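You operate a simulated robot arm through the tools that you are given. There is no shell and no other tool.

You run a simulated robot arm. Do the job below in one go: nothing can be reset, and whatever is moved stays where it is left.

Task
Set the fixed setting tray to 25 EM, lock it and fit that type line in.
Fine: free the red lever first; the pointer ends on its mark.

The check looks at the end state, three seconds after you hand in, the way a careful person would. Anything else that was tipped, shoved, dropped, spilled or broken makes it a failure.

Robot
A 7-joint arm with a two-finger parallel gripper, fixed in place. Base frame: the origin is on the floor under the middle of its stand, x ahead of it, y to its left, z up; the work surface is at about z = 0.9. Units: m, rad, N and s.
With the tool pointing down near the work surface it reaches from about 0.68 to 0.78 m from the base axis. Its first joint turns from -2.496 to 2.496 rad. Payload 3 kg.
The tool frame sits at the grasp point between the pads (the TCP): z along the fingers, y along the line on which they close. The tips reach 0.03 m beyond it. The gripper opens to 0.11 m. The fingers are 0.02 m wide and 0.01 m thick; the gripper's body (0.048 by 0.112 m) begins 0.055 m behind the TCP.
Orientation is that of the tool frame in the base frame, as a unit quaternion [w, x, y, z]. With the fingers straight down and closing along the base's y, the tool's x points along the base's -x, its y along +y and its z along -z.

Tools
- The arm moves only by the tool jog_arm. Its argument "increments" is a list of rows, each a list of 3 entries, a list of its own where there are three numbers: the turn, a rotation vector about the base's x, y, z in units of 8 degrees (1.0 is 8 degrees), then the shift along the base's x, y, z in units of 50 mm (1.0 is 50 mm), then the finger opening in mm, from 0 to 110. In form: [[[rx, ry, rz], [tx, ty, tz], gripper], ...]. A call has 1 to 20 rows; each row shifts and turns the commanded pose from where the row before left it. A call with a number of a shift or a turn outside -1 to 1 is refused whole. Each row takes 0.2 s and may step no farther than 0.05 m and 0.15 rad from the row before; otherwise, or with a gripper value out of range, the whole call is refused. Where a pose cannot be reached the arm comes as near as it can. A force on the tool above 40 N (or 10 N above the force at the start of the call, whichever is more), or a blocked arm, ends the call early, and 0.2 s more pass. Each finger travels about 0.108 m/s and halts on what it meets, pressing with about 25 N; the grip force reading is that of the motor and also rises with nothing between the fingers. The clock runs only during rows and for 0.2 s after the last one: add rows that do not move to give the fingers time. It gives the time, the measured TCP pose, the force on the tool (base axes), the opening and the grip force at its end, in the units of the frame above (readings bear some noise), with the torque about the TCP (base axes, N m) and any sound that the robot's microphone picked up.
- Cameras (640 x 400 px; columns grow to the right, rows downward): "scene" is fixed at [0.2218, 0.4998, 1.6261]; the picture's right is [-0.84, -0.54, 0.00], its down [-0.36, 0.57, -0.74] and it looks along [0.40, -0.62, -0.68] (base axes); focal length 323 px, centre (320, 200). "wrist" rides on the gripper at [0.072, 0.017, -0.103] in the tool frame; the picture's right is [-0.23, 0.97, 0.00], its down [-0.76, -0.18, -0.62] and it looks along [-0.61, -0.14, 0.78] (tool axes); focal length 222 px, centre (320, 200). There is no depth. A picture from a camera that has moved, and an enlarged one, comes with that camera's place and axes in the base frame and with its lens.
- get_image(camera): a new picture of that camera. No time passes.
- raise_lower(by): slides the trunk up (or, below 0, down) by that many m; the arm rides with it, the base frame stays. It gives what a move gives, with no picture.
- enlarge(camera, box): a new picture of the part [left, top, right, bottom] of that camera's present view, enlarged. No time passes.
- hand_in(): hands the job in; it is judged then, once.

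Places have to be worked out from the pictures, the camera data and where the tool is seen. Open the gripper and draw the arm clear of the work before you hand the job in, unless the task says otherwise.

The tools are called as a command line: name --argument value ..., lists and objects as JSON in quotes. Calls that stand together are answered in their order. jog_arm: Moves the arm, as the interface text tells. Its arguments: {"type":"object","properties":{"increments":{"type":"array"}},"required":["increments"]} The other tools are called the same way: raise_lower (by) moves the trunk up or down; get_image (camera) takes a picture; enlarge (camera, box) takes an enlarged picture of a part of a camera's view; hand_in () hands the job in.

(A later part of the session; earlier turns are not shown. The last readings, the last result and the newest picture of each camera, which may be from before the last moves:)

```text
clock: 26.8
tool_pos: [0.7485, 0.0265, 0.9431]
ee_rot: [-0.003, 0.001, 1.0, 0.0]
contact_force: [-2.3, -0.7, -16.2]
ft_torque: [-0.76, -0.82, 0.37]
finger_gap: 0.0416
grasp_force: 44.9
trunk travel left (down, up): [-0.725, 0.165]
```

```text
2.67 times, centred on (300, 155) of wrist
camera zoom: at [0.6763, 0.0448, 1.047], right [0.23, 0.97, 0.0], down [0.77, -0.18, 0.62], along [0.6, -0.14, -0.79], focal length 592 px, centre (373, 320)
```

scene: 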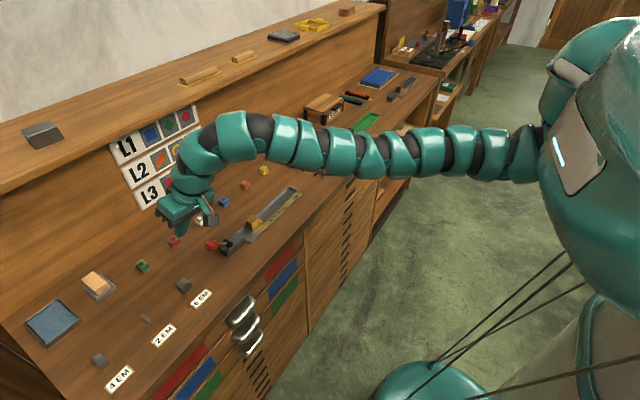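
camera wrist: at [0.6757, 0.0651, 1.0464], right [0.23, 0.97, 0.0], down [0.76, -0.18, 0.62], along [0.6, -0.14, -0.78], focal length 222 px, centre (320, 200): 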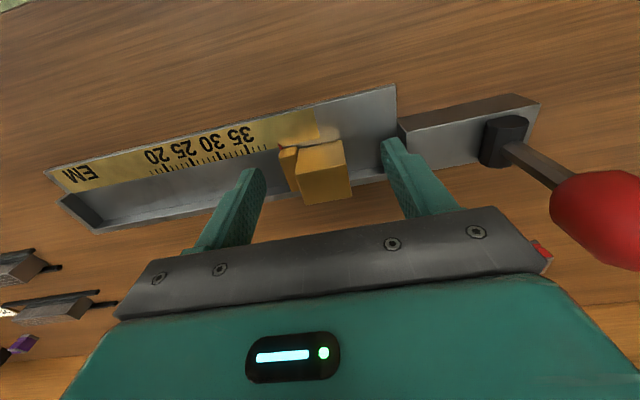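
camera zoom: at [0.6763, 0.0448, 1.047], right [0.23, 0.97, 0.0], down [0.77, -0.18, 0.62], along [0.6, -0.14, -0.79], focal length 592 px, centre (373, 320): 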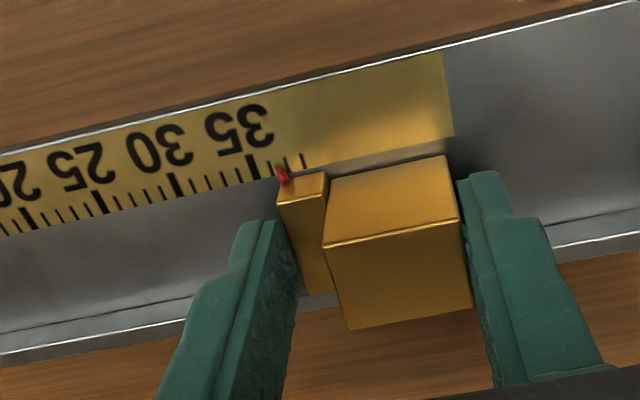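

The slider moves freely and the pointer is at about 36. I'll ease the vertical load by 1 mm and slide another 42 mm.

jog_arm --increments '[[[0, 0, 0], [0, -0.1, -0.02], 30], [[0, 0, 0], [0, -0.2, 0], 30], [[0, 0, 0], [0, -0.2, 0], 30], [[0, 0, 0], [0, -0.2, 0], 30], [[0, 0, 0], [0, -0.14, 0], 30], [[0, 0, 0], [0, 0, 0], 30]]'

enlarge --camera "wrist" --box '[180, 80, 420, 230]'

enlarge --camera "scene" --box '[235, 180, 315, 240]'

```text
clock: 28.1
tool_pos: [0.7485, -0.0166, 0.9432]
ee_rot: [-0.002, 0.0, 1.0, 0.001]
contact_force: [-9.4, -0.6, -9.6]
ft_torque: [-0.55, 0.64, 0.1]
finger_gap: 0.0417
grasp_force: 45.3
trunk travel left (down, up): [-0.725, 0.165]
```

```text
2.67 times, centred on (300, 155) of wrist
camera zoom: at [0.6759, 0.003, 1.0468], right [0.23, 0.97, 0.0], down [0.76, -0.18, 0.62], along [0.6, -0.14, -0.78], focal length 592 px, centre (373, 320)
```

zoom: 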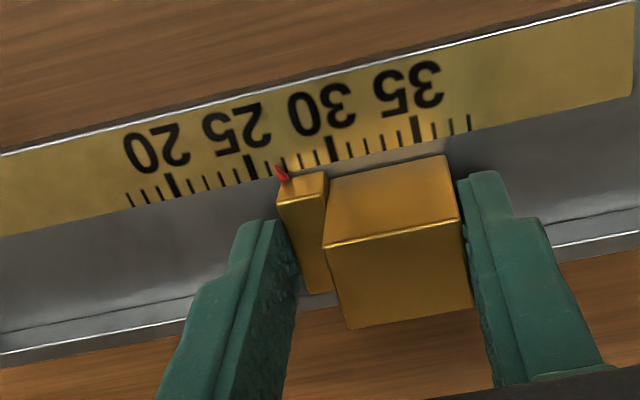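

```text
6.67 times, centred on (275, 210) of scene
camera zoom: at [0.2218, 0.4998, 1.6261], right [-0.84, -0.54, 0.0], down [-0.36, 0.57, -0.74], along [0.4, -0.62, -0.68], focal length 2156 px, centre (620, 133)
```

zoom: 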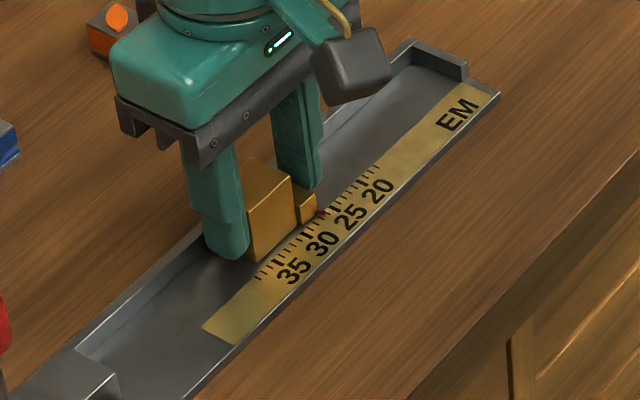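

The pointer is now a little above 26. I'll zoom in tightly to measure what's left.

enlarge --camera "wrist" --box '[255, 120, 315, 160]'

enlarge --camera "scene" --box '[265, 195, 297, 217]'

```text
10.00 times, centred on (285, 140) of wrist
camera zoom: at [0.6759, 0.003, 1.0468], right [0.23, 0.97, 0.0], down [0.76, -0.18, 0.62], along [0.6, -0.14, -0.78], focal length 2221 px, centre (670, 800)
```

zoom: 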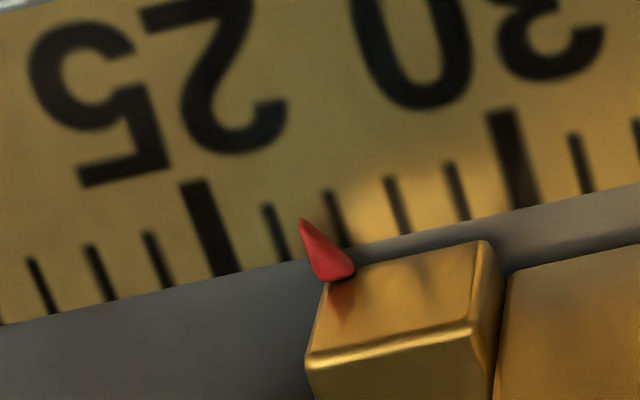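

```text
16.00 times, centred on (281, 206) of scene
camera zoom: at [0.2218, 0.4998, 1.6261], right [-0.84, -0.54, 0.0], down [-0.36, 0.57, -0.74], along [0.4, -0.62, -0.68], focal length 5174 px, centre (944, 104)
```

zoom: 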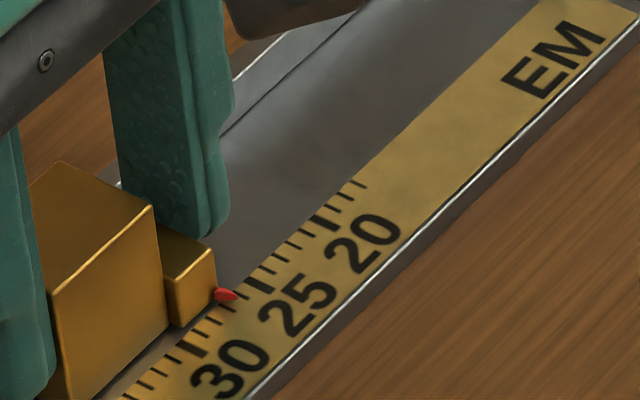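

I'll take tighter views from both cameras to handle parallax in the reading.

enlarge --camera "scene" --box '[272, 205, 288, 215]'

enlarge --camera "wrist" --box '[270, 130, 300, 150]'

```text
16.00 times, centred on (280, 210) of scene
camera zoom: at [0.2218, 0.4998, 1.6261], right [-0.84, -0.54, 0.0], down [-0.36, 0.57, -0.74], along [0.4, -0.62, -0.68], focal length 5174 px, centre (960, 40)
```

zoom: 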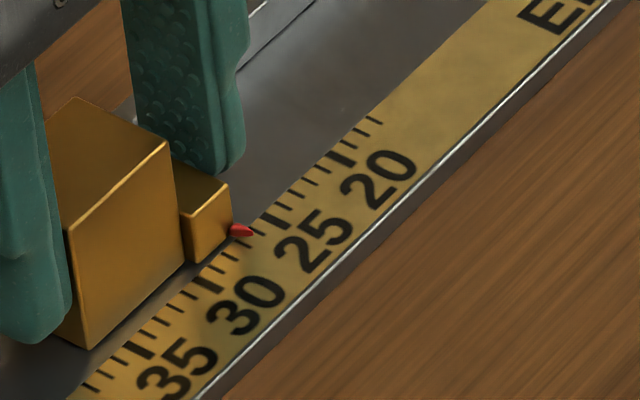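

```text
16.00 times, centred on (285, 140) of wrist
camera zoom: at [0.6759, 0.003, 1.0468], right [0.23, 0.97, 0.0], down [0.76, -0.18, 0.62], along [0.6, -0.14, -0.78], focal length 3554 px, centre (880, 1160)
```

zoom: 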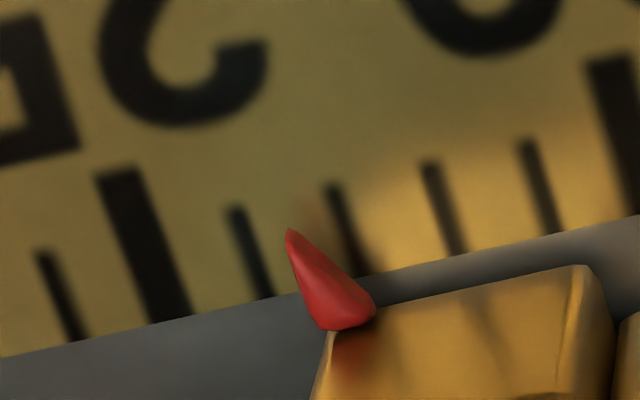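

With parallax from both views, the pointer reads about 26.5. I'll move another 6 mm toward the stop and re-read.

jog_arm --increments '[[[0, 0, 0], [0, -0.06, 0], 30], [[0, 0, 0], [0, -0.06, 0], 30], [[0, 0, 0], [0, 0, 0], 30], [[0, 0, 0], [0, 0, 0], 30]]'

enlarge --camera "scene" --box '[272, 205, 288, 215]'

enlarge --camera "wrist" --box '[255, 120, 315, 160]'

enlarge --camera "wrist" --box '[270, 130, 300, 150]'

```text
clock: 29.1
tool_pos: [0.7485, -0.0223, 0.9437]
ee_rot: [-0.001, 0.001, 1.0, 0.001]
contact_force: [-1.9, -0.3, -3.2]
ft_torque: [-0.89, 0.38, 0.18]
finger_gap: 0.0416
grasp_force: 45.4
trunk travel left (down, up): [-0.725, 0.165]
```

```text
16.00 times, centred on (280, 210) of scene
camera zoom: at [0.2218, 0.4998, 1.6261], right [-0.84, -0.54, 0.0], down [-0.36, 0.57, -0.74], along [0.4, -0.62, -0.68], focal length 5174 px, centre (960, 40)
```

zoom: 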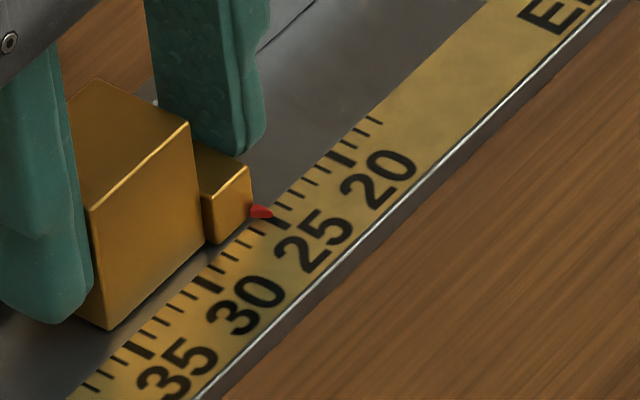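

```text
10.00 times, centred on (285, 140) of wrist
camera zoom: at [0.6759, -0.0032, 1.0468], right [0.23, 0.97, 0.0], down [0.76, -0.18, 0.62], along [0.6, -0.14, -0.78], focal length 2221 px, centre (670, 800)
```

zoom: 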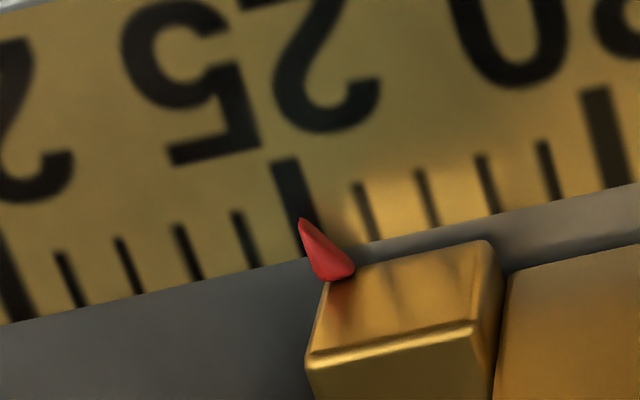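

```text
16.00 times, centred on (285, 140) of wrist
camera zoom: at [0.6759, -0.0032, 1.0468], right [0.23, 0.97, 0.0], down [0.76, -0.18, 0.62], along [0.6, -0.14, -0.78], focal length 3554 px, centre (880, 1160)
```

zoom: 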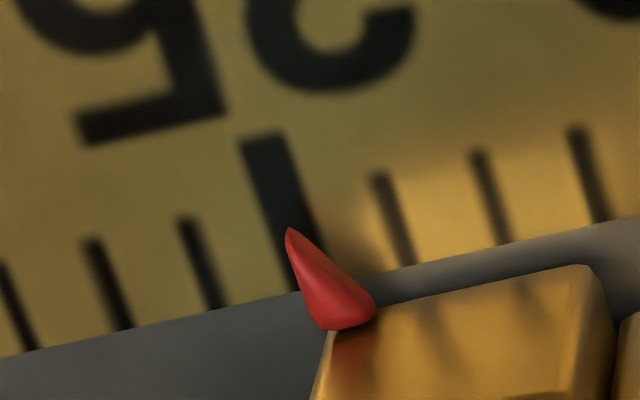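

The pointer appears at 25.0 from the wrist and 24.7 from the scene camera. Solving for parallax (pointer about 2.7 mm above the scale) gives a true reading of about 25.18. I'll nudge a further 0.7 mm, release, and view it with the camera directly in line with the pointer so there's no parallax.

jog_arm --increments '[[[0, 0, 0], [0, -0.014, 0], 30], [[0, 0, 0], [0, 0, 0], 30], [[0, 0, 0], [0, 0, 0], 30], [[0, 0, 0], [0, 0, 0], 60], [[0, 0, 0], [0, 0, 0], 80], [[0, 0, 0], [0, 0, 0], 80]]'

jog_arm --increments '[[[0, 0, 0], [0, 0, 0.8], 80], [[0, 0, 0], [0, -0.76, 0.2], 80], [[0, 0, 0], [0, 0, 0], 80]]'

get_image --camera "wrist"

enlarge --camera "scene" --box '[272, 205, 288, 215]'

```text
clock: 30.6
tool_pos: [0.7489, -0.023, 0.9441]
ee_rot: [-0.001, 0.002, 1.0, 0.001]
contact_force: [0.4, -0.3, -0.3]
ft_torque: [-0.01, 0.0, -0.03]
finger_gap: 0.0801
grasp_force: 0.1
trunk travel left (down, up): [-0.725, 0.165]
```

```text
clock: 31.4
tool_pos: [0.7473, -0.0616, 0.9934]
ee_rot: [-0.001, 0.001, 1.0, 0.001]
contact_force: [-0.7, -0.2, 0.4]
ft_torque: [0.02, 0.02, 0.01]
finger_gap: 0.08
grasp_force: 0.0
trunk travel left (down, up): [-0.725, 0.165]
```

```text
taken
camera wrist: at [0.6742, -0.042, 1.0957], right [0.23, 0.97, 0.0], down [0.76, -0.18, 0.62], along [0.61, -0.14, -0.78], focal length 222 px, centre (320, 200)
```

wrist: 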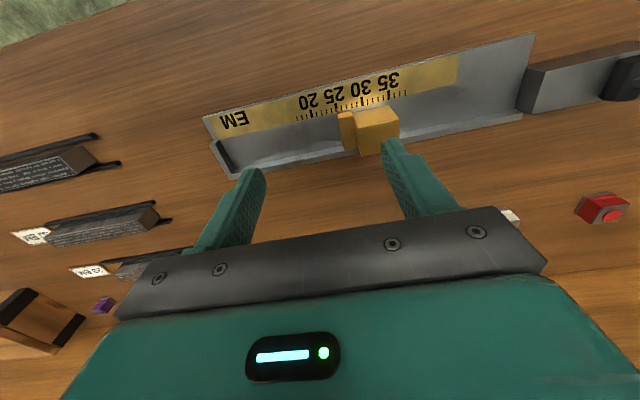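

```text
16.00 times, centred on (280, 210) of scene
camera zoom: at [0.2218, 0.4998, 1.6261], right [-0.84, -0.54, 0.0], down [-0.36, 0.57, -0.74], along [0.4, -0.62, -0.68], focal length 5174 px, centre (960, 40)
```

zoom: 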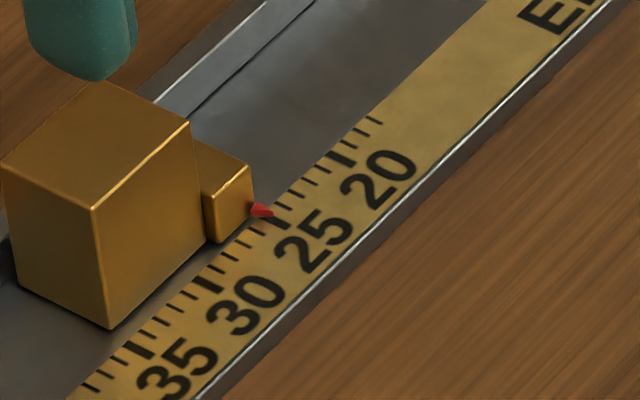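

The camera is now level in y with the pointer. I'll zoom in on the pointer.

enlarge --camera "wrist" --box '[320, 95, 360, 121]'

enlarge --camera "wrist" --box '[325, 98, 355, 118]'

```text
15.38 times, centred on (340, 108) of wrist
camera zoom: at [0.6742, -0.042, 1.0957], right [0.23, 0.97, 0.0], down [0.76, -0.18, 0.62], along [0.61, -0.14, -0.78], focal length 3417 px, centre (12, 1615)
```

zoom: 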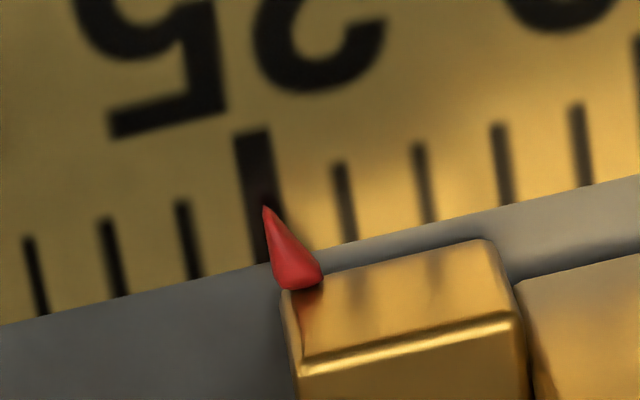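

```text
16.00 times, centred on (340, 108) of wrist
camera zoom: at [0.6742, -0.042, 1.0957], right [0.23, 0.97, 0.0], down [0.76, -0.18, 0.62], along [0.61, -0.14, -0.78], focal length 3554 px, centre (0, 1672)
```

zoom: 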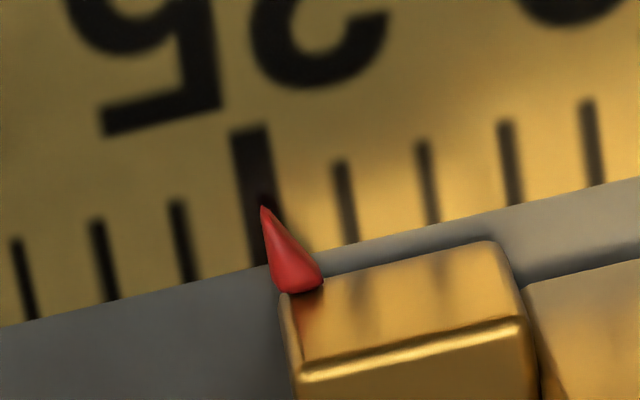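

With no y-parallax the pointer reads about 25.03, right on the 25 mark. Now I'll lock it: lift, tilt the fingers outward again, and come to the −y side of the upright lever.

jog_arm --increments '[[[0, 0, 0], [0, 0, 0.9], 40], [[0, 0, 0], [0, 0, 0.9], 0], [[0.52, -0.855, 0], [-0.05, 0.9, 0], 0], [[0.52, -0.855, 0], [-0.05, 0.9, 0], 0], [[0.52, -0.855, 0], [-0.05, 0.9, 0], 0], [[0, 0, 0], [0, 0.5, 0], 0], [[0, 0, 0], [0, 0, 0], 0]]'

get_image --camera "wrist"

enlarge --camera "scene" --box '[160, 160, 320, 260]'

```text
clock: 33.0
tool_pos: [0.7418, 0.0998, 1.0838]
ee_rot: [0.178, 0.001, 0.978, 0.11]
contact_force: [0.0, -0.2, 0.7]
ft_torque: [-0.01, 0.01, -0.01]
finger_gap: 0.0
grasp_force: 25.0
trunk travel left (down, up): [-0.725, 0.165]
```

```text
taken
camera wrist: at [0.6361, 0.0987, 1.1563], right [0.18, 0.94, 0.29], down [0.5, -0.34, 0.79], along [0.85, 0.0, -0.53], focal length 222 px, centre (320, 200)
```

wrist: 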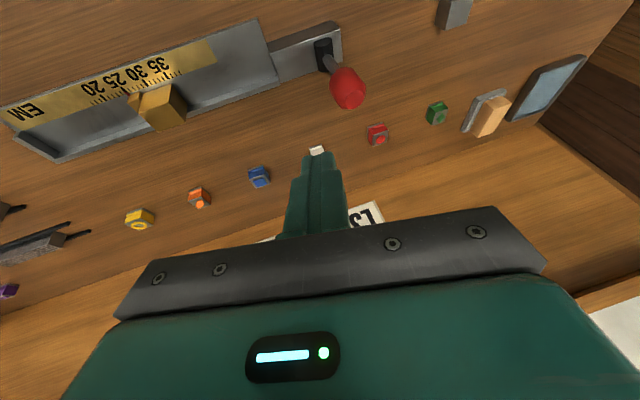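

```text
4.00 times, centred on (240, 210) of scene
camera zoom: at [0.2218, 0.4998, 1.6261], right [-0.84, -0.54, 0.0], down [-0.36, 0.57, -0.74], along [0.4, -0.62, -0.68], focal length 1293 px, centre (640, 160)
```

zoom: 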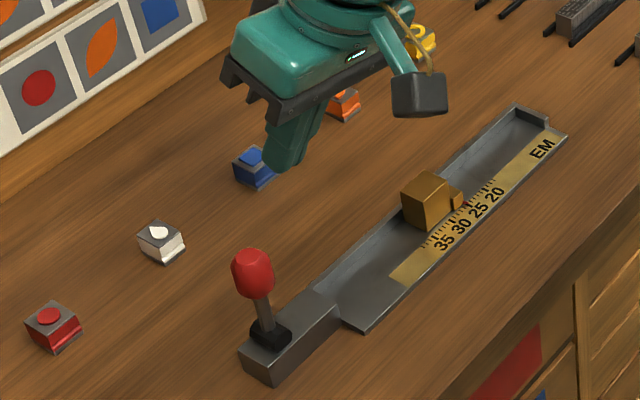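

The lever is upright at y≈0.152 with the knob centre at z≈0.992. I'll descend on its −y side to TCP z≈1.01.

jog_arm --increments '[[[0, 0, 0], [-0.02, 0, -0.75], 0], [[0, 0, 0], [0, 0, -0.74], 0], [[0, 0, 0], [0, 0.2, 0], 0], [[0, 0, 0], [0, 0.2, 0], 0], [[0, 0, 0], [0, 0.2, 0], 0]]'

get_image --camera "wrist"

```text
clock: 34.1
tool_pos: [0.7394, 0.1302, 1.0084]
ee_rot: [0.177, 0.0, 0.978, 0.108]
contact_force: [-0.6, -0.7, 0.1]
ft_torque: [0.01, -0.02, -0.01]
finger_gap: 0.0
grasp_force: 24.8
trunk travel left (down, up): [-0.725, 0.165]
```

```text
taken
camera wrist: at [0.6346, 0.1293, 1.0815], right [0.18, 0.94, 0.29], down [0.51, -0.34, 0.79], along [0.84, 0.0, -0.54], focal length 222 px, centre (320, 200)
```

wrist: 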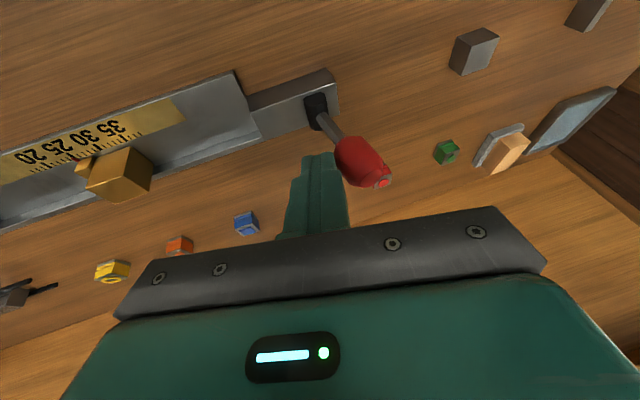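

The lever is starting to tip toward +y. I'll follow its arc, pushing +y and then slightly down.

jog_arm --increments '[[[0, 0, 0], [0, 0.18, 0], 0], [[0, 0, 0], [0, 0.18, 0], 0], [[0, 0, 0], [0, 0.16, -0.05], 0], [[0, 0, 0], [0, 0.12, -0.05], 0]]'

get_image --camera "wrist"

enlarge --camera "scene" --box '[160, 180, 320, 280]'

```text
clock: 35.1
tool_pos: [0.7405, 0.1627, 1.0027]
ee_rot: [0.177, 0.001, 0.978, 0.11]
contact_force: [-0.1, 0.2, 1.4]
ft_torque: [-0.03, 0.01, 0.0]
finger_gap: 0.0
grasp_force: 25.1
trunk travel left (down, up): [-0.725, 0.165]
```

```text
taken
camera wrist: at [0.635, 0.1616, 1.076], right [0.18, 0.94, 0.29], down [0.51, -0.34, 0.79], along [0.84, 0.0, -0.54], focal length 222 px, centre (320, 200)
```

wrist: 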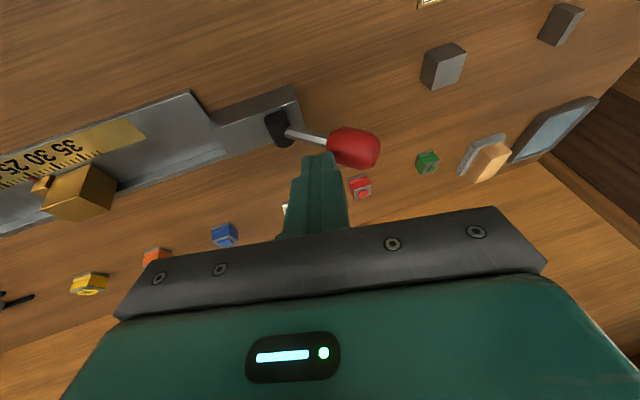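

```text
4.00 times, centred on (240, 230) of scene
camera zoom: at [0.2218, 0.4998, 1.6261], right [-0.84, -0.54, 0.0], down [-0.36, 0.57, -0.74], along [0.4, -0.62, -0.68], focal length 1293 px, centre (640, 80)
```

zoom: 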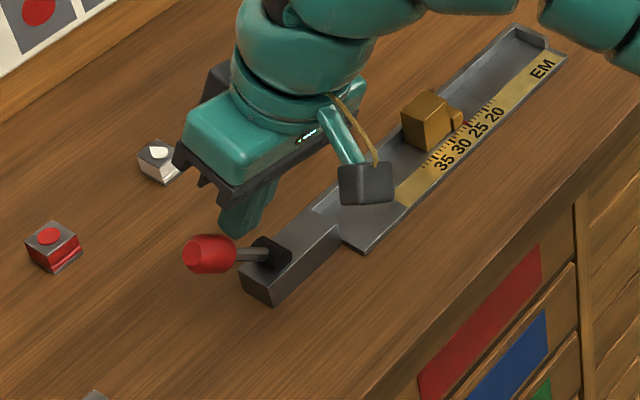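

The lever is at about 46°. I'll keep following the arc down until it seats against the stop.

jog_arm --increments '[[[0, 0, 0], [0, 0.08, -0.06], 0], [[0, 0, 0], [0, 0.06, -0.07], 0], [[0, 0, 0], [0, 0.05, -0.07], 0], [[0, 0, 0], [0, 0, 0], 0]]'

enlarge --camera "scene" --box '[160, 180, 320, 280]'

get_image --camera "wrist"

```text
clock: 36.1
tool_pos: [0.74, 0.1682, 0.9993]
ee_rot: [0.181, 0.003, 0.977, 0.11]
contact_force: [-0.3, -18.9, 31.7]
ft_torque: [0.02, -0.2, -0.1]
finger_gap: 0.0003
grasp_force: 25.1
trunk travel left (down, up): [-0.725, 0.165]
```

```text
4.00 times, centred on (240, 230) of scene
camera zoom: at [0.2218, 0.4998, 1.6261], right [-0.84, -0.54, 0.0], down [-0.36, 0.57, -0.74], along [0.4, -0.62, -0.68], focal length 1293 px, centre (640, 80)
```

zoom: 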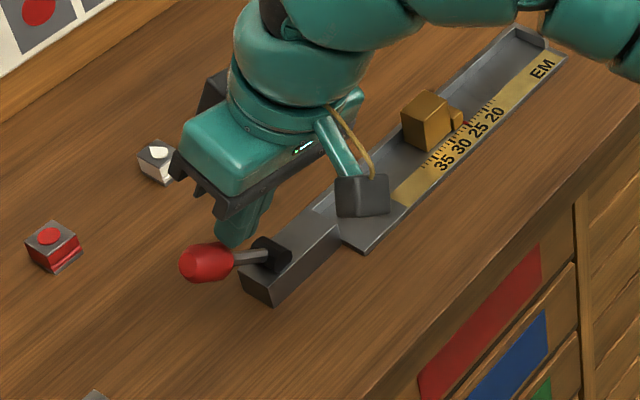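

```text
taken
camera wrist: at [0.634, 0.1668, 1.0712], right [0.18, 0.94, 0.29], down [0.5, -0.34, 0.8], along [0.85, 0.0, -0.53], focal length 222 px, centre (320, 200)
```

wrist: 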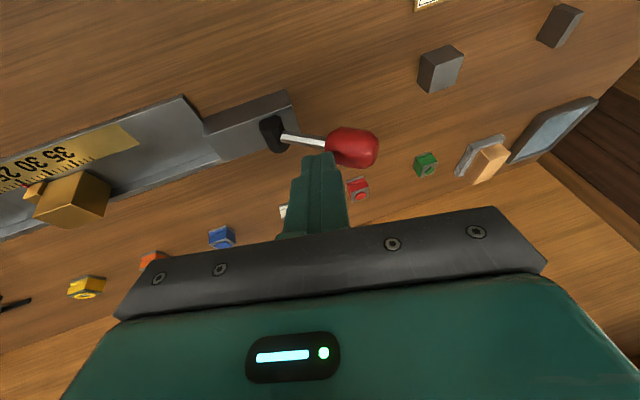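

The lever seated against its stop with a 37 N reaction, at about 40° as it was originally. I'll retract up and away, then verify.

jog_arm --increments '[[[0, 0, 0], [0, -0.3, 0.4], 0], [[0, 0, 0], [0, -0.4, 0.8], 0], [[0, 0, 0], [-0.1, -0.5, 0.8], 0], [[0, 0, 0], [0, -0.8, 0], 0]]'

enlarge --camera "scene" --box '[190, 180, 310, 260]'

enlarge --camera "scene" --box '[272, 205, 288, 215]'

get_image --camera "wrist"

```text
clock: 37.1
tool_pos: [0.7376, 0.0725, 1.0957]
ee_rot: [0.176, 0.0, 0.978, 0.111]
contact_force: [0.1, 0.1, -0.1]
ft_torque: [0.03, 0.01, 0.02]
finger_gap: 0.0001
grasp_force: 24.8
trunk travel left (down, up): [-0.725, 0.165]
```

```text
5.00 times, centred on (250, 220) of scene
camera zoom: at [0.2218, 0.4998, 1.6261], right [-0.84, -0.54, 0.0], down [-0.36, 0.57, -0.74], along [0.4, -0.62, -0.68], focal length 1617 px, centre (670, 100)
```

zoom: 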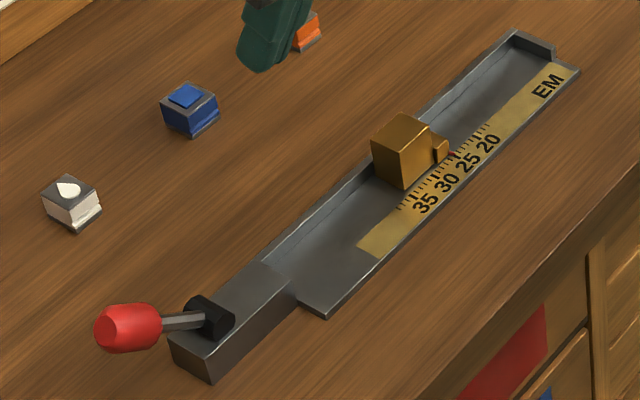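

```text
16.00 times, centred on (280, 210) of scene
camera zoom: at [0.2218, 0.4998, 1.6261], right [-0.84, -0.54, 0.0], down [-0.36, 0.57, -0.74], along [0.4, -0.62, -0.68], focal length 5174 px, centre (960, 40)
```

zoom: 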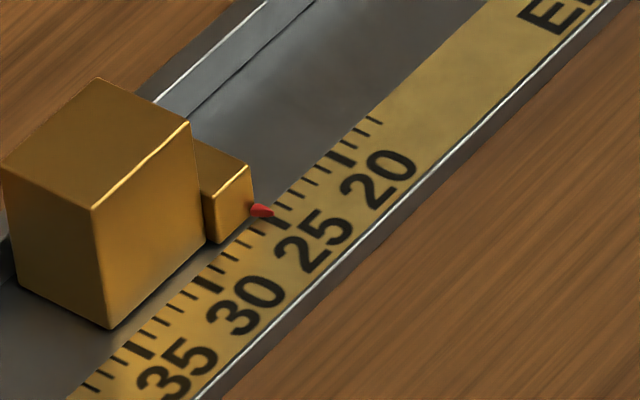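

```text
taken
camera wrist: at [0.6322, 0.071, 1.1683], right [0.18, 0.94, 0.29], down [0.51, -0.34, 0.79], along [0.84, 0.01, -0.54], focal length 222 px, centre (320, 200)
```

wrist: 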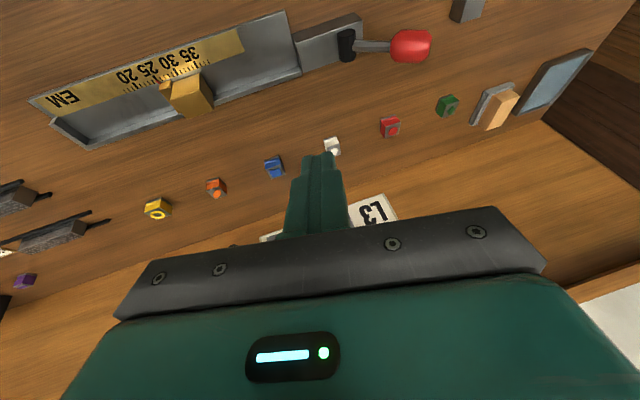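

The lever is back in its locked position and the slider hasn't moved. Now for the type line: I'll straighten the tool, travel toward the 25 EM line at a safe height, and yaw by −90° so the fingers close across its width.

jog_arm --increments '[[[-0.52, 0.855, 0], [-0.05, -0.9, 0], 0], [[-0.52, 0.855, 0], [-0.05, -0.9, 0], 0], [[-0.52, 0.855, 0], [-0.05, -0.9, 0], 40], [[0, 0, -0.9375], [0, -0.6, 0], 60], [[0, 0, -0.9375], [0, -0.6, 0], 60], [[0, 0, -0.9375], [0, -0.6, 0], 60], [[0, 0, -0.9375], [0, -0.6, 0], 60], [[0, 0, -0.9375], [0, -0.6, 0], 60], [[0, 0, -0.9375], [-0.1, -0.6, 0], 60]]'

```text
clock: 39.1
tool_pos: [0.7229, -0.2431, 1.0939]
ee_rot: [-0.002, 0.384, 0.923, 0.001]
contact_force: [-1.0, 0.0, 0.4]
ft_torque: [0.01, -0.03, 0.0]
finger_gap: 0.0598
grasp_force: 0.1
trunk travel left (down, up): [-0.725, 0.165]
```

Half of the yaw is done with no reach problem. I'll finish the turn and look.

jog_arm --increments '[[[0, 0, -0.9375], [0, -0.2, 0], 60], [[0, 0, -0.9375], [0, -0.2, 0], 60], [[0, 0, -0.9375], [0, -0.2, 0], 60], [[0, 0, -0.9375], [0, -0.2, 0], 60], [[0, 0, -0.9375], [0, 0, 0], 60], [[0, 0, -0.9375], [0, 0, 0], 60], [[0, 0, 0], [0, 0, 0], 60]]'

get_image --camera "wrist"

get_image --camera "scene"

```text
clock: 40.8
tool_pos: [0.7218, -0.2845, 1.095]
ee_rot: [0.0, 0.708, 0.706, 0.001]
contact_force: [-0.3, -0.1, 0.3]
ft_torque: [0.01, -0.01, 0.0]
finger_gap: 0.0603
grasp_force: 0.0
trunk travel left (down, up): [-0.725, 0.165]
```

```text
taken
camera wrist: at [0.7383, -0.2096, 1.1978], right [0.97, -0.23, 0.0], down [-0.18, -0.76, 0.62], along [-0.14, -0.6, -0.78], focal length 222 px, centre (320, 200)
```

wrist: 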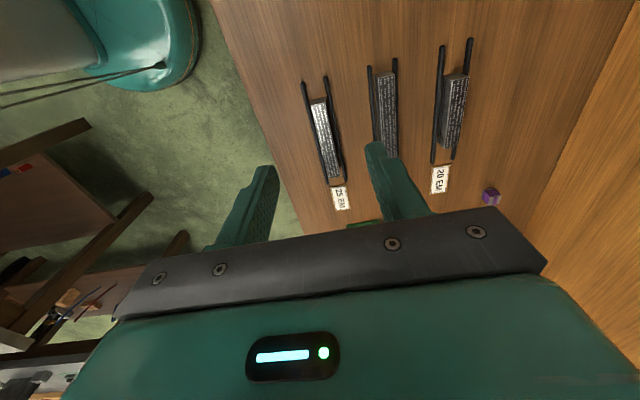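

```text
taken
```

scene: 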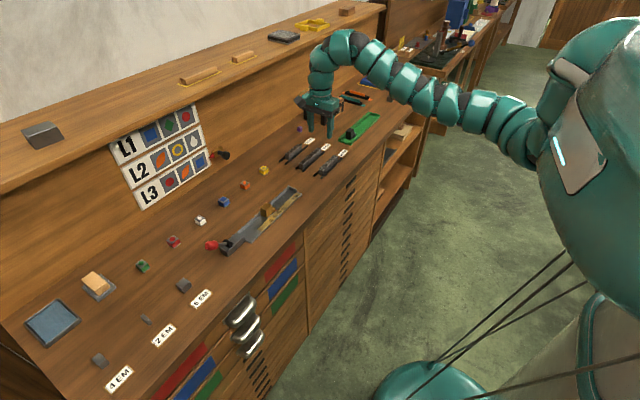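

I'll zoom in on the 25 EM line from both cameras.

enlarge --camera "wrist" --box '[270, 60, 430, 220]'

enlarge --camera "wrist" --box '[290, 70, 370, 150]'

enlarge --camera "scene" --box '[295, 130, 359, 190]'

```text
2.50 times, centred on (350, 140) of wrist
camera zoom: at [0.7383, -0.2096, 1.1978], right [0.97, -0.23, 0.0], down [-0.18, -0.76, 0.62], along [-0.14, -0.6, -0.78], focal length 555 px, centre (245, 350)
```

zoom: 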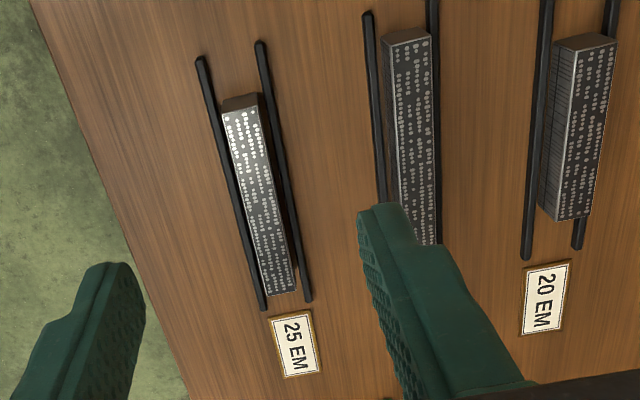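

```text
5.00 times, centred on (330, 110) of wrist
camera zoom: at [0.7383, -0.2096, 1.1978], right [0.97, -0.23, 0.0], down [-0.18, -0.76, 0.62], along [-0.14, -0.6, -0.78], focal length 1111 px, centre (270, 650)
```

zoom: 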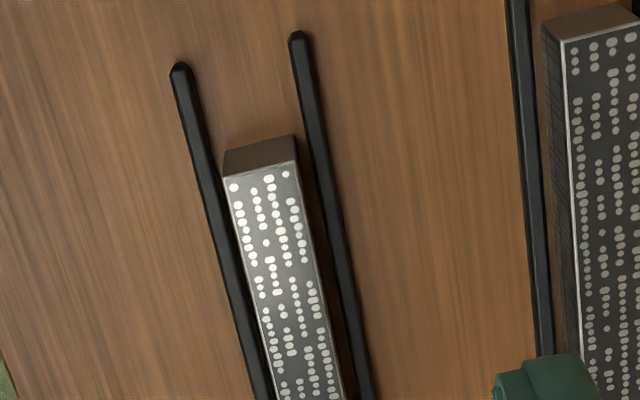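

```text
6.67 times, centred on (327, 160) of scene
camera zoom: at [0.2218, 0.4998, 1.6261], right [-0.84, -0.54, 0.0], down [-0.36, 0.57, -0.74], along [0.4, -0.62, -0.68], focal length 2156 px, centre (273, 467)
```

zoom: 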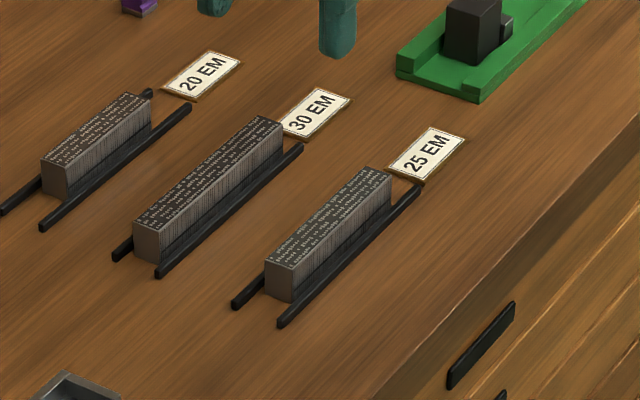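

From this view the 25 EM line spans x≈0.711–0.729, y≈−0.280 to −0.384, top z≈0.9235. Low rails at x≈0.705 and 0.734 mean the fingertips have to stay above about 0.908. I'll go above its centre (0.720, −0.332) and come partway down to check alignment.

jog_arm --increments '[[[0, 0, 0], [-0.03, -0.5, -0.5], 50], [[0, 0, 0], [0, -0.45, -0.6], 50], [[0, 0, 0], [0, 0, -0.8], 50], [[0, 0, 0], [0, 0, -0.3], 50], [[0, 0, 0], [0, 0, 0], 50]]'

get_image --camera "wrist"

enlarge --camera "scene" --box '[280, 110, 376, 190]'

```text
clock: 42.0
tool_pos: [0.7203, -0.3302, 0.9849]
ee_rot: [-0.001, 0.708, 0.706, 0.001]
contact_force: [0.9, -0.5, 0.1]
ft_torque: [-0.04, 0.05, 0.05]
finger_gap: 0.0503
grasp_force: 0.0
trunk travel left (down, up): [-0.725, 0.165]
```

```text
taken
camera wrist: at [0.7363, -0.2575, 1.088], right [0.97, -0.23, 0.0], down [-0.18, -0.76, 0.62], along [-0.14, -0.61, -0.78], focal length 222 px, centre (320, 200)
```

wrist: 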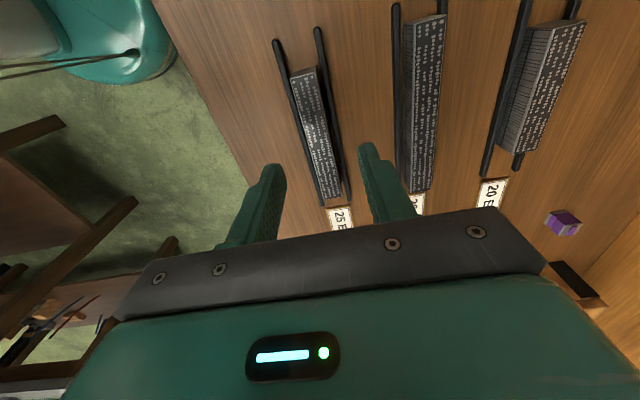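

```text
5.00 times, centred on (328, 150) of scene
camera zoom: at [0.2218, 0.4998, 1.6261], right [-0.84, -0.54, 0.0], down [-0.36, 0.57, -0.74], along [0.4, -0.62, -0.68], focal length 1617 px, centre (280, 450)
```

zoom: 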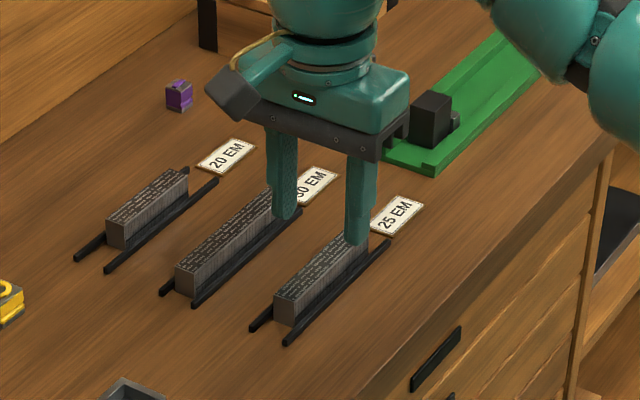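

I'll zoom into the line here to refine its centre before going down.

enlarge --camera "wrist" --box '[260, 30, 380, 110]'

enlarge --camera "wrist" --box '[270, 140, 390, 220]'

```text
5.00 times, centred on (320, 70) of wrist
camera zoom: at [0.7363, -0.2575, 1.088], right [0.97, -0.23, 0.0], down [-0.18, -0.76, 0.62], along [-0.14, -0.61, -0.78], focal length 1111 px, centre (320, 850)
```

zoom: 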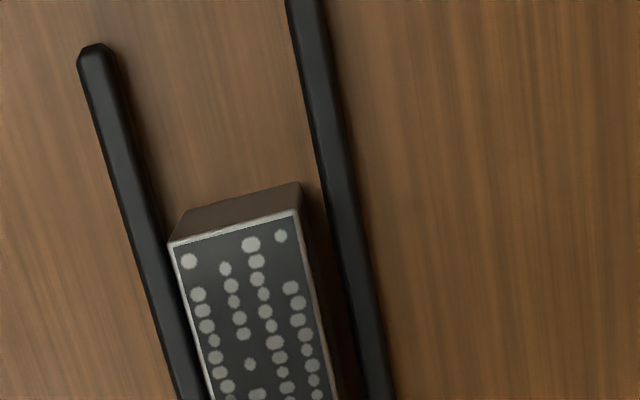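

```text
5.00 times, centred on (330, 180) of wrist
camera zoom: at [0.7363, -0.2575, 1.088], right [0.97, -0.23, 0.0], down [-0.18, -0.76, 0.62], along [-0.14, -0.61, -0.78], focal length 1111 px, centre (270, 300)
```

zoom: 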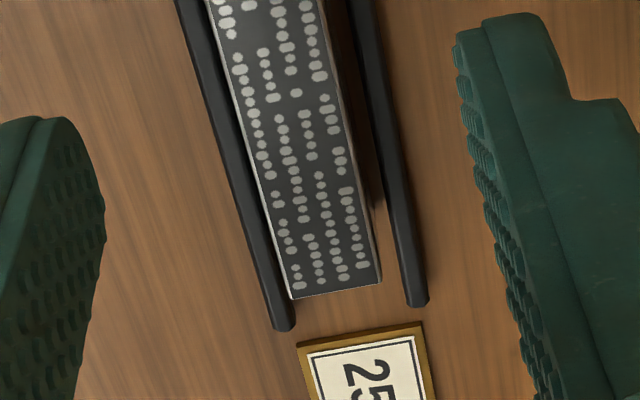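

Refined: the line's centre is (0.7195, −0.334), 17 mm wide, about 105 mm long, top z≈0.9235. I'll lower to TCP z≈0.943 so the tips clear the rails, then close.

jog_arm --increments '[[[0, 0, 0], [-0.016, -0.08, -0.3], 50], [[0, 0, 0], [0, 0, -0.3], 50], [[0, 0, 0], [0, 0, -0.24], 50], [[0, 0, 0], [0, 0, 0], 50]]'

get_image --camera "wrist"

enlarge --camera "scene" --box '[296, 130, 360, 180]'

```text
clock: 43.0
tool_pos: [0.7205, -0.335, 0.9417]
ee_rot: [0.0, 0.707, 0.707, 0.001]
contact_force: [-0.7, 1.1, 0.4]
ft_torque: [0.0, -0.01, 0.01]
finger_gap: 0.0502
grasp_force: 0.1
trunk travel left (down, up): [-0.725, 0.165]
```

```text
taken
camera wrist: at [0.736, -0.2608, 1.0451], right [0.97, -0.23, 0.0], down [-0.18, -0.76, 0.62], along [-0.14, -0.61, -0.78], focal length 222 px, centre (320, 200)
```

wrist: 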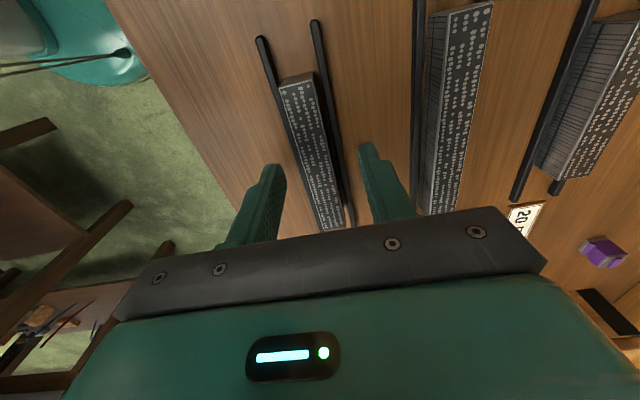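

```text
8.00 times, centred on (328, 155) of scene
camera zoom: at [0.2218, 0.4998, 1.6261], right [-0.84, -0.54, 0.0], down [-0.36, 0.57, -0.74], along [0.4, -0.62, -0.68], focal length 2587 px, centre (256, 560)
```

zoom: 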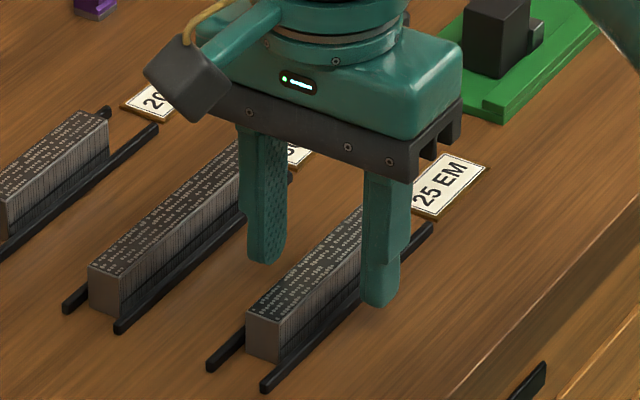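

The fingers straddle the line above the rails. I'll close on it gently.

jog_arm --increments '[[[0, 0, 0], [0, 0, 0], 35], [[0, 0, 0], [0, 0, 0], 25], [[0, 0, 0], [0, 0, 0], 18], [[0, 0, 0], [0, 0, 0], 10], [[0, 0, 0], [0, 0, 0], 10]]'

get_image --camera "wrist"

enlarge --camera "scene" --box '[296, 130, 360, 180]'

```text
clock: 44.1
tool_pos: [0.7201, -0.3358, 0.9424]
ee_rot: [0.001, 0.708, 0.706, 0.001]
contact_force: [0.5, -0.6, 0.9]
ft_torque: [0.12, 0.02, -0.02]
finger_gap: 0.0176
grasp_force: 25.1
trunk travel left (down, up): [-0.725, 0.165]
```

```text
taken
camera wrist: at [0.736, -0.2608, 1.0452], right [0.97, -0.23, 0.0], down [-0.18, -0.76, 0.62], along [-0.14, -0.6, -0.78], focal length 222 px, centre (320, 200)
```

wrist: 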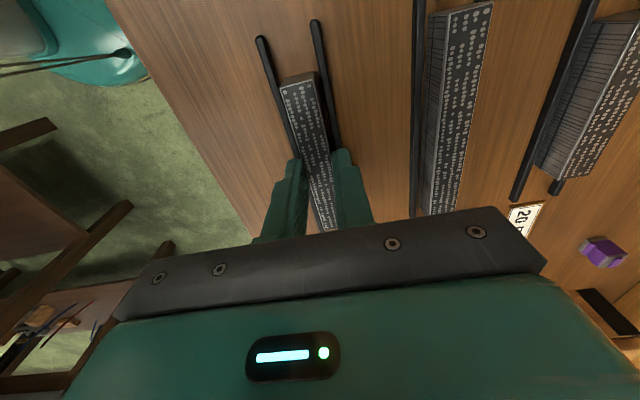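

```text
8.00 times, centred on (328, 155) of scene
camera zoom: at [0.2218, 0.4998, 1.6261], right [-0.84, -0.54, 0.0], down [-0.36, 0.57, -0.74], along [0.4, -0.62, -0.68], focal length 2587 px, centre (256, 560)
```

zoom: 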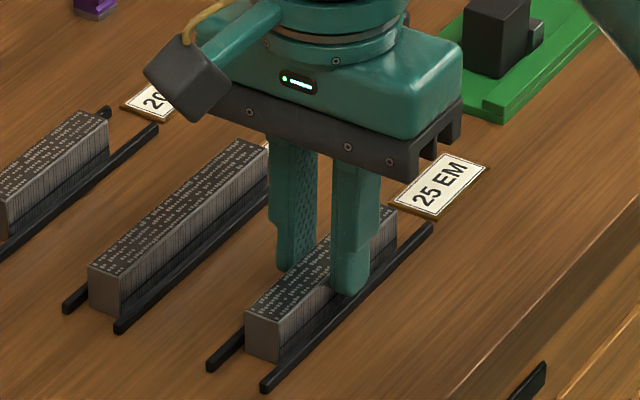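

It's gripped at 17.6 mm. I'll lift slowly and check that it comes up level.

jog_arm --increments '[[[0, 0, 0], [0, 0, 0.1], 5], [[0, 0, 0], [0, 0, 0.2], 5], [[0, 0, 0], [0, 0, 0.3], 5], [[0, 0, 0], [0, 0, 0.4], 5], [[0, 0, 0], [0, 0, 0.3], 5], [[0, 0, 0], [0, 0, 0], 5]]'

get_image --camera "wrist"

enlarge --camera "scene" --box '[280, 110, 376, 190]'

```text
clock: 45.5
tool_pos: [0.7209, -0.3358, 1.0088]
ee_rot: [0.001, 0.708, 0.706, 0.001]
contact_force: [0.4, -0.7, 0.4]
ft_torque: [0.01, -0.01, 0.01]
finger_gap: 0.0052
grasp_force: 0.0
trunk travel left (down, up): [-0.725, 0.165]
```

```text
taken
camera wrist: at [0.7354, -0.262, 1.1107], right [0.97, -0.23, 0.0], down [-0.18, -0.76, 0.62], along [-0.14, -0.6, -0.78], focal length 222 px, centre (320, 200)
```

wrist: 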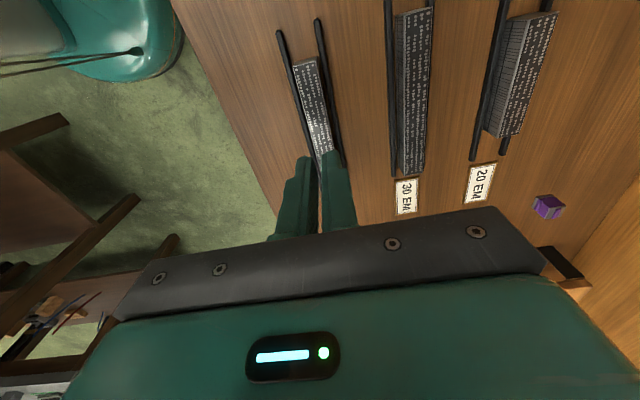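

```text
5.00 times, centred on (328, 150) of scene
camera zoom: at [0.2218, 0.4998, 1.6261], right [-0.84, -0.54, 0.0], down [-0.36, 0.57, -0.74], along [0.4, -0.62, -0.68], focal length 1617 px, centre (280, 450)
```

zoom: 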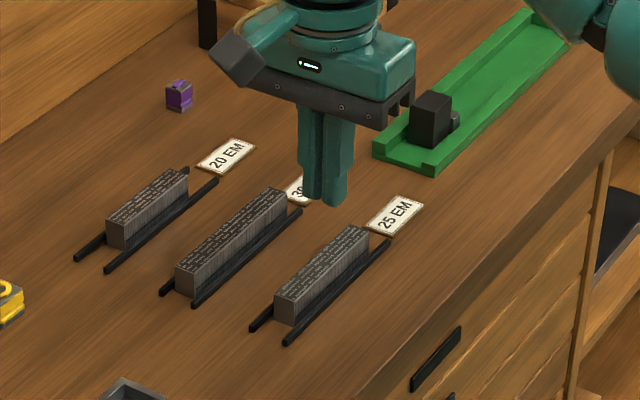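

The line slipped out and is still in its rails, apparently undisturbed, so my grip was too shallow. I'll check that it hasn't moved and measure the rail height to see how much deeper I can go.

enlarge --camera "wrist" --box '[265, 20, 355, 80]'

enlarge --camera "scene" --box '[325, 150, 365, 180]'

enlarge --camera "scene" --box '[335, 110, 375, 160]'

enlarge --camera "wrist" --box '[270, 120, 390, 220]'

```text
6.67 times, centred on (310, 50) of wrist
camera zoom: at [0.7354, -0.262, 1.1107], right [0.97, -0.23, 0.0], down [-0.18, -0.76, 0.62], along [-0.14, -0.6, -0.78], focal length 1481 px, centre (387, 1200)
```

zoom: 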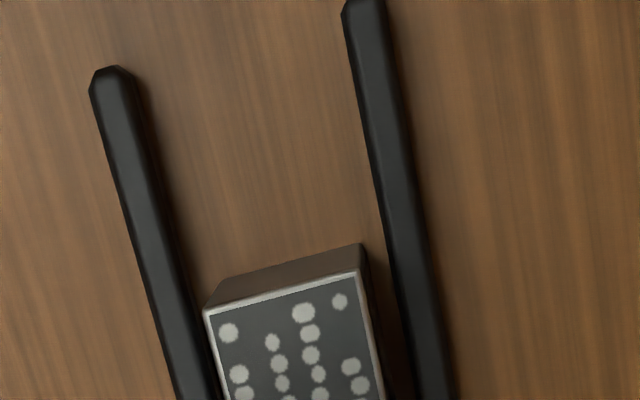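

```text
13.33 times, centred on (345, 165) of scene
camera zoom: at [0.2218, 0.4998, 1.6261], right [-0.84, -0.54, 0.0], down [-0.36, 0.57, -0.74], along [0.4, -0.62, -0.68], focal length 4311 px, centre (-13, 667)
```

zoom: 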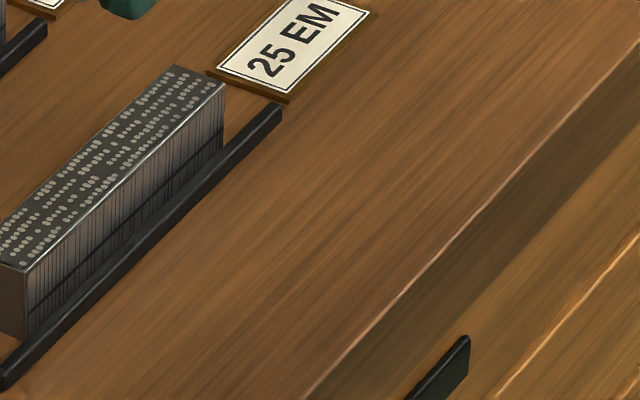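

```text
8.00 times, centred on (355, 135) of scene
camera zoom: at [0.2218, 0.4998, 1.6261], right [-0.84, -0.54, 0.0], down [-0.36, 0.57, -0.74], along [0.4, -0.62, -0.68], focal length 2587 px, centre (40, 720)
```

zoom: 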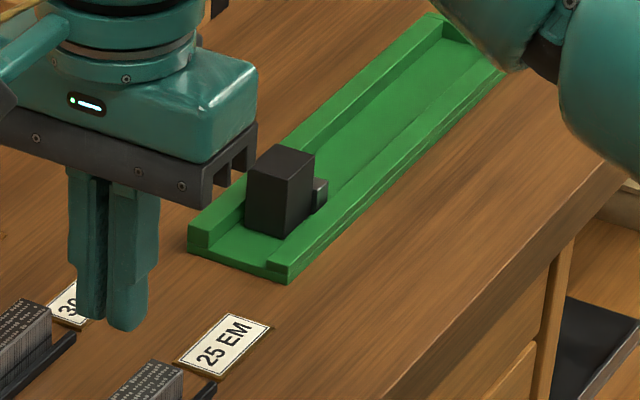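

```text
4.00 times, centred on (330, 170) of wrist
camera zoom: at [0.7354, -0.262, 1.1107], right [0.97, -0.23, 0.0], down [-0.18, -0.76, 0.62], along [-0.14, -0.6, -0.78], focal length 888 px, centre (280, 320)
```

zoom: 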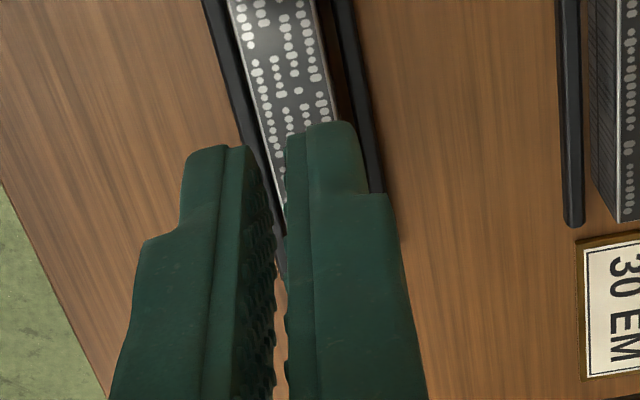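

The line is where it was, and the rails look only about 4–5 mm high. I'll reopen, go about 5 mm deeper (tips at about 0.9075), grip again, and test with a very small lift.

jog_arm --increments '[[[0, 0, 0], [0, 0, 0], 50], [[0, 0, 0], [0, 0, 0], 50], [[0, 0, 0], [0, 0, -0.5], 50], [[0, 0, 0], [0, 0, -0.5], 50], [[0, 0, 0], [0, 0, -0.31], 50], [[0, 0, 0], [0, 0, -0.1], 50], [[0, 0, 0], [0, 0, 0], 50]]'

enlarge --camera "scene" --box '[310, 130, 366, 172]'

```text
clock: 47.1
tool_pos: [0.7189, -0.3355, 0.937]
ee_rot: [-0.001, 0.708, 0.706, 0.001]
contact_force: [0.1, 0.5, -0.6]
ft_torque: [-0.02, 0.02, 0.0]
finger_gap: 0.0503
grasp_force: 0.1
trunk travel left (down, up): [-0.725, 0.165]
```

```text
9.52 times, centred on (338, 151) of scene
camera zoom: at [0.2218, 0.4998, 1.6261], right [-0.84, -0.54, 0.0], down [-0.36, 0.57, -0.74], along [0.4, -0.62, -0.68], focal length 3080 px, centre (149, 667)
```

zoom: 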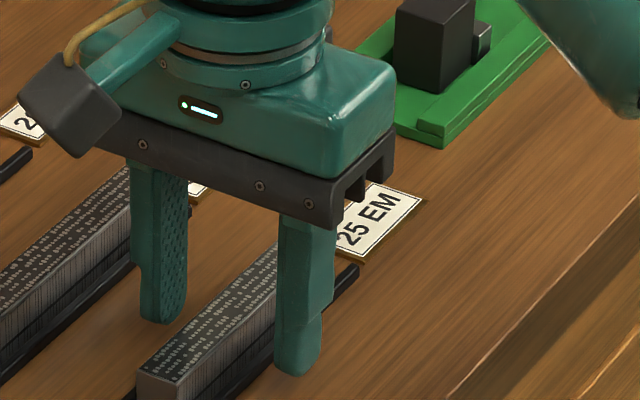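

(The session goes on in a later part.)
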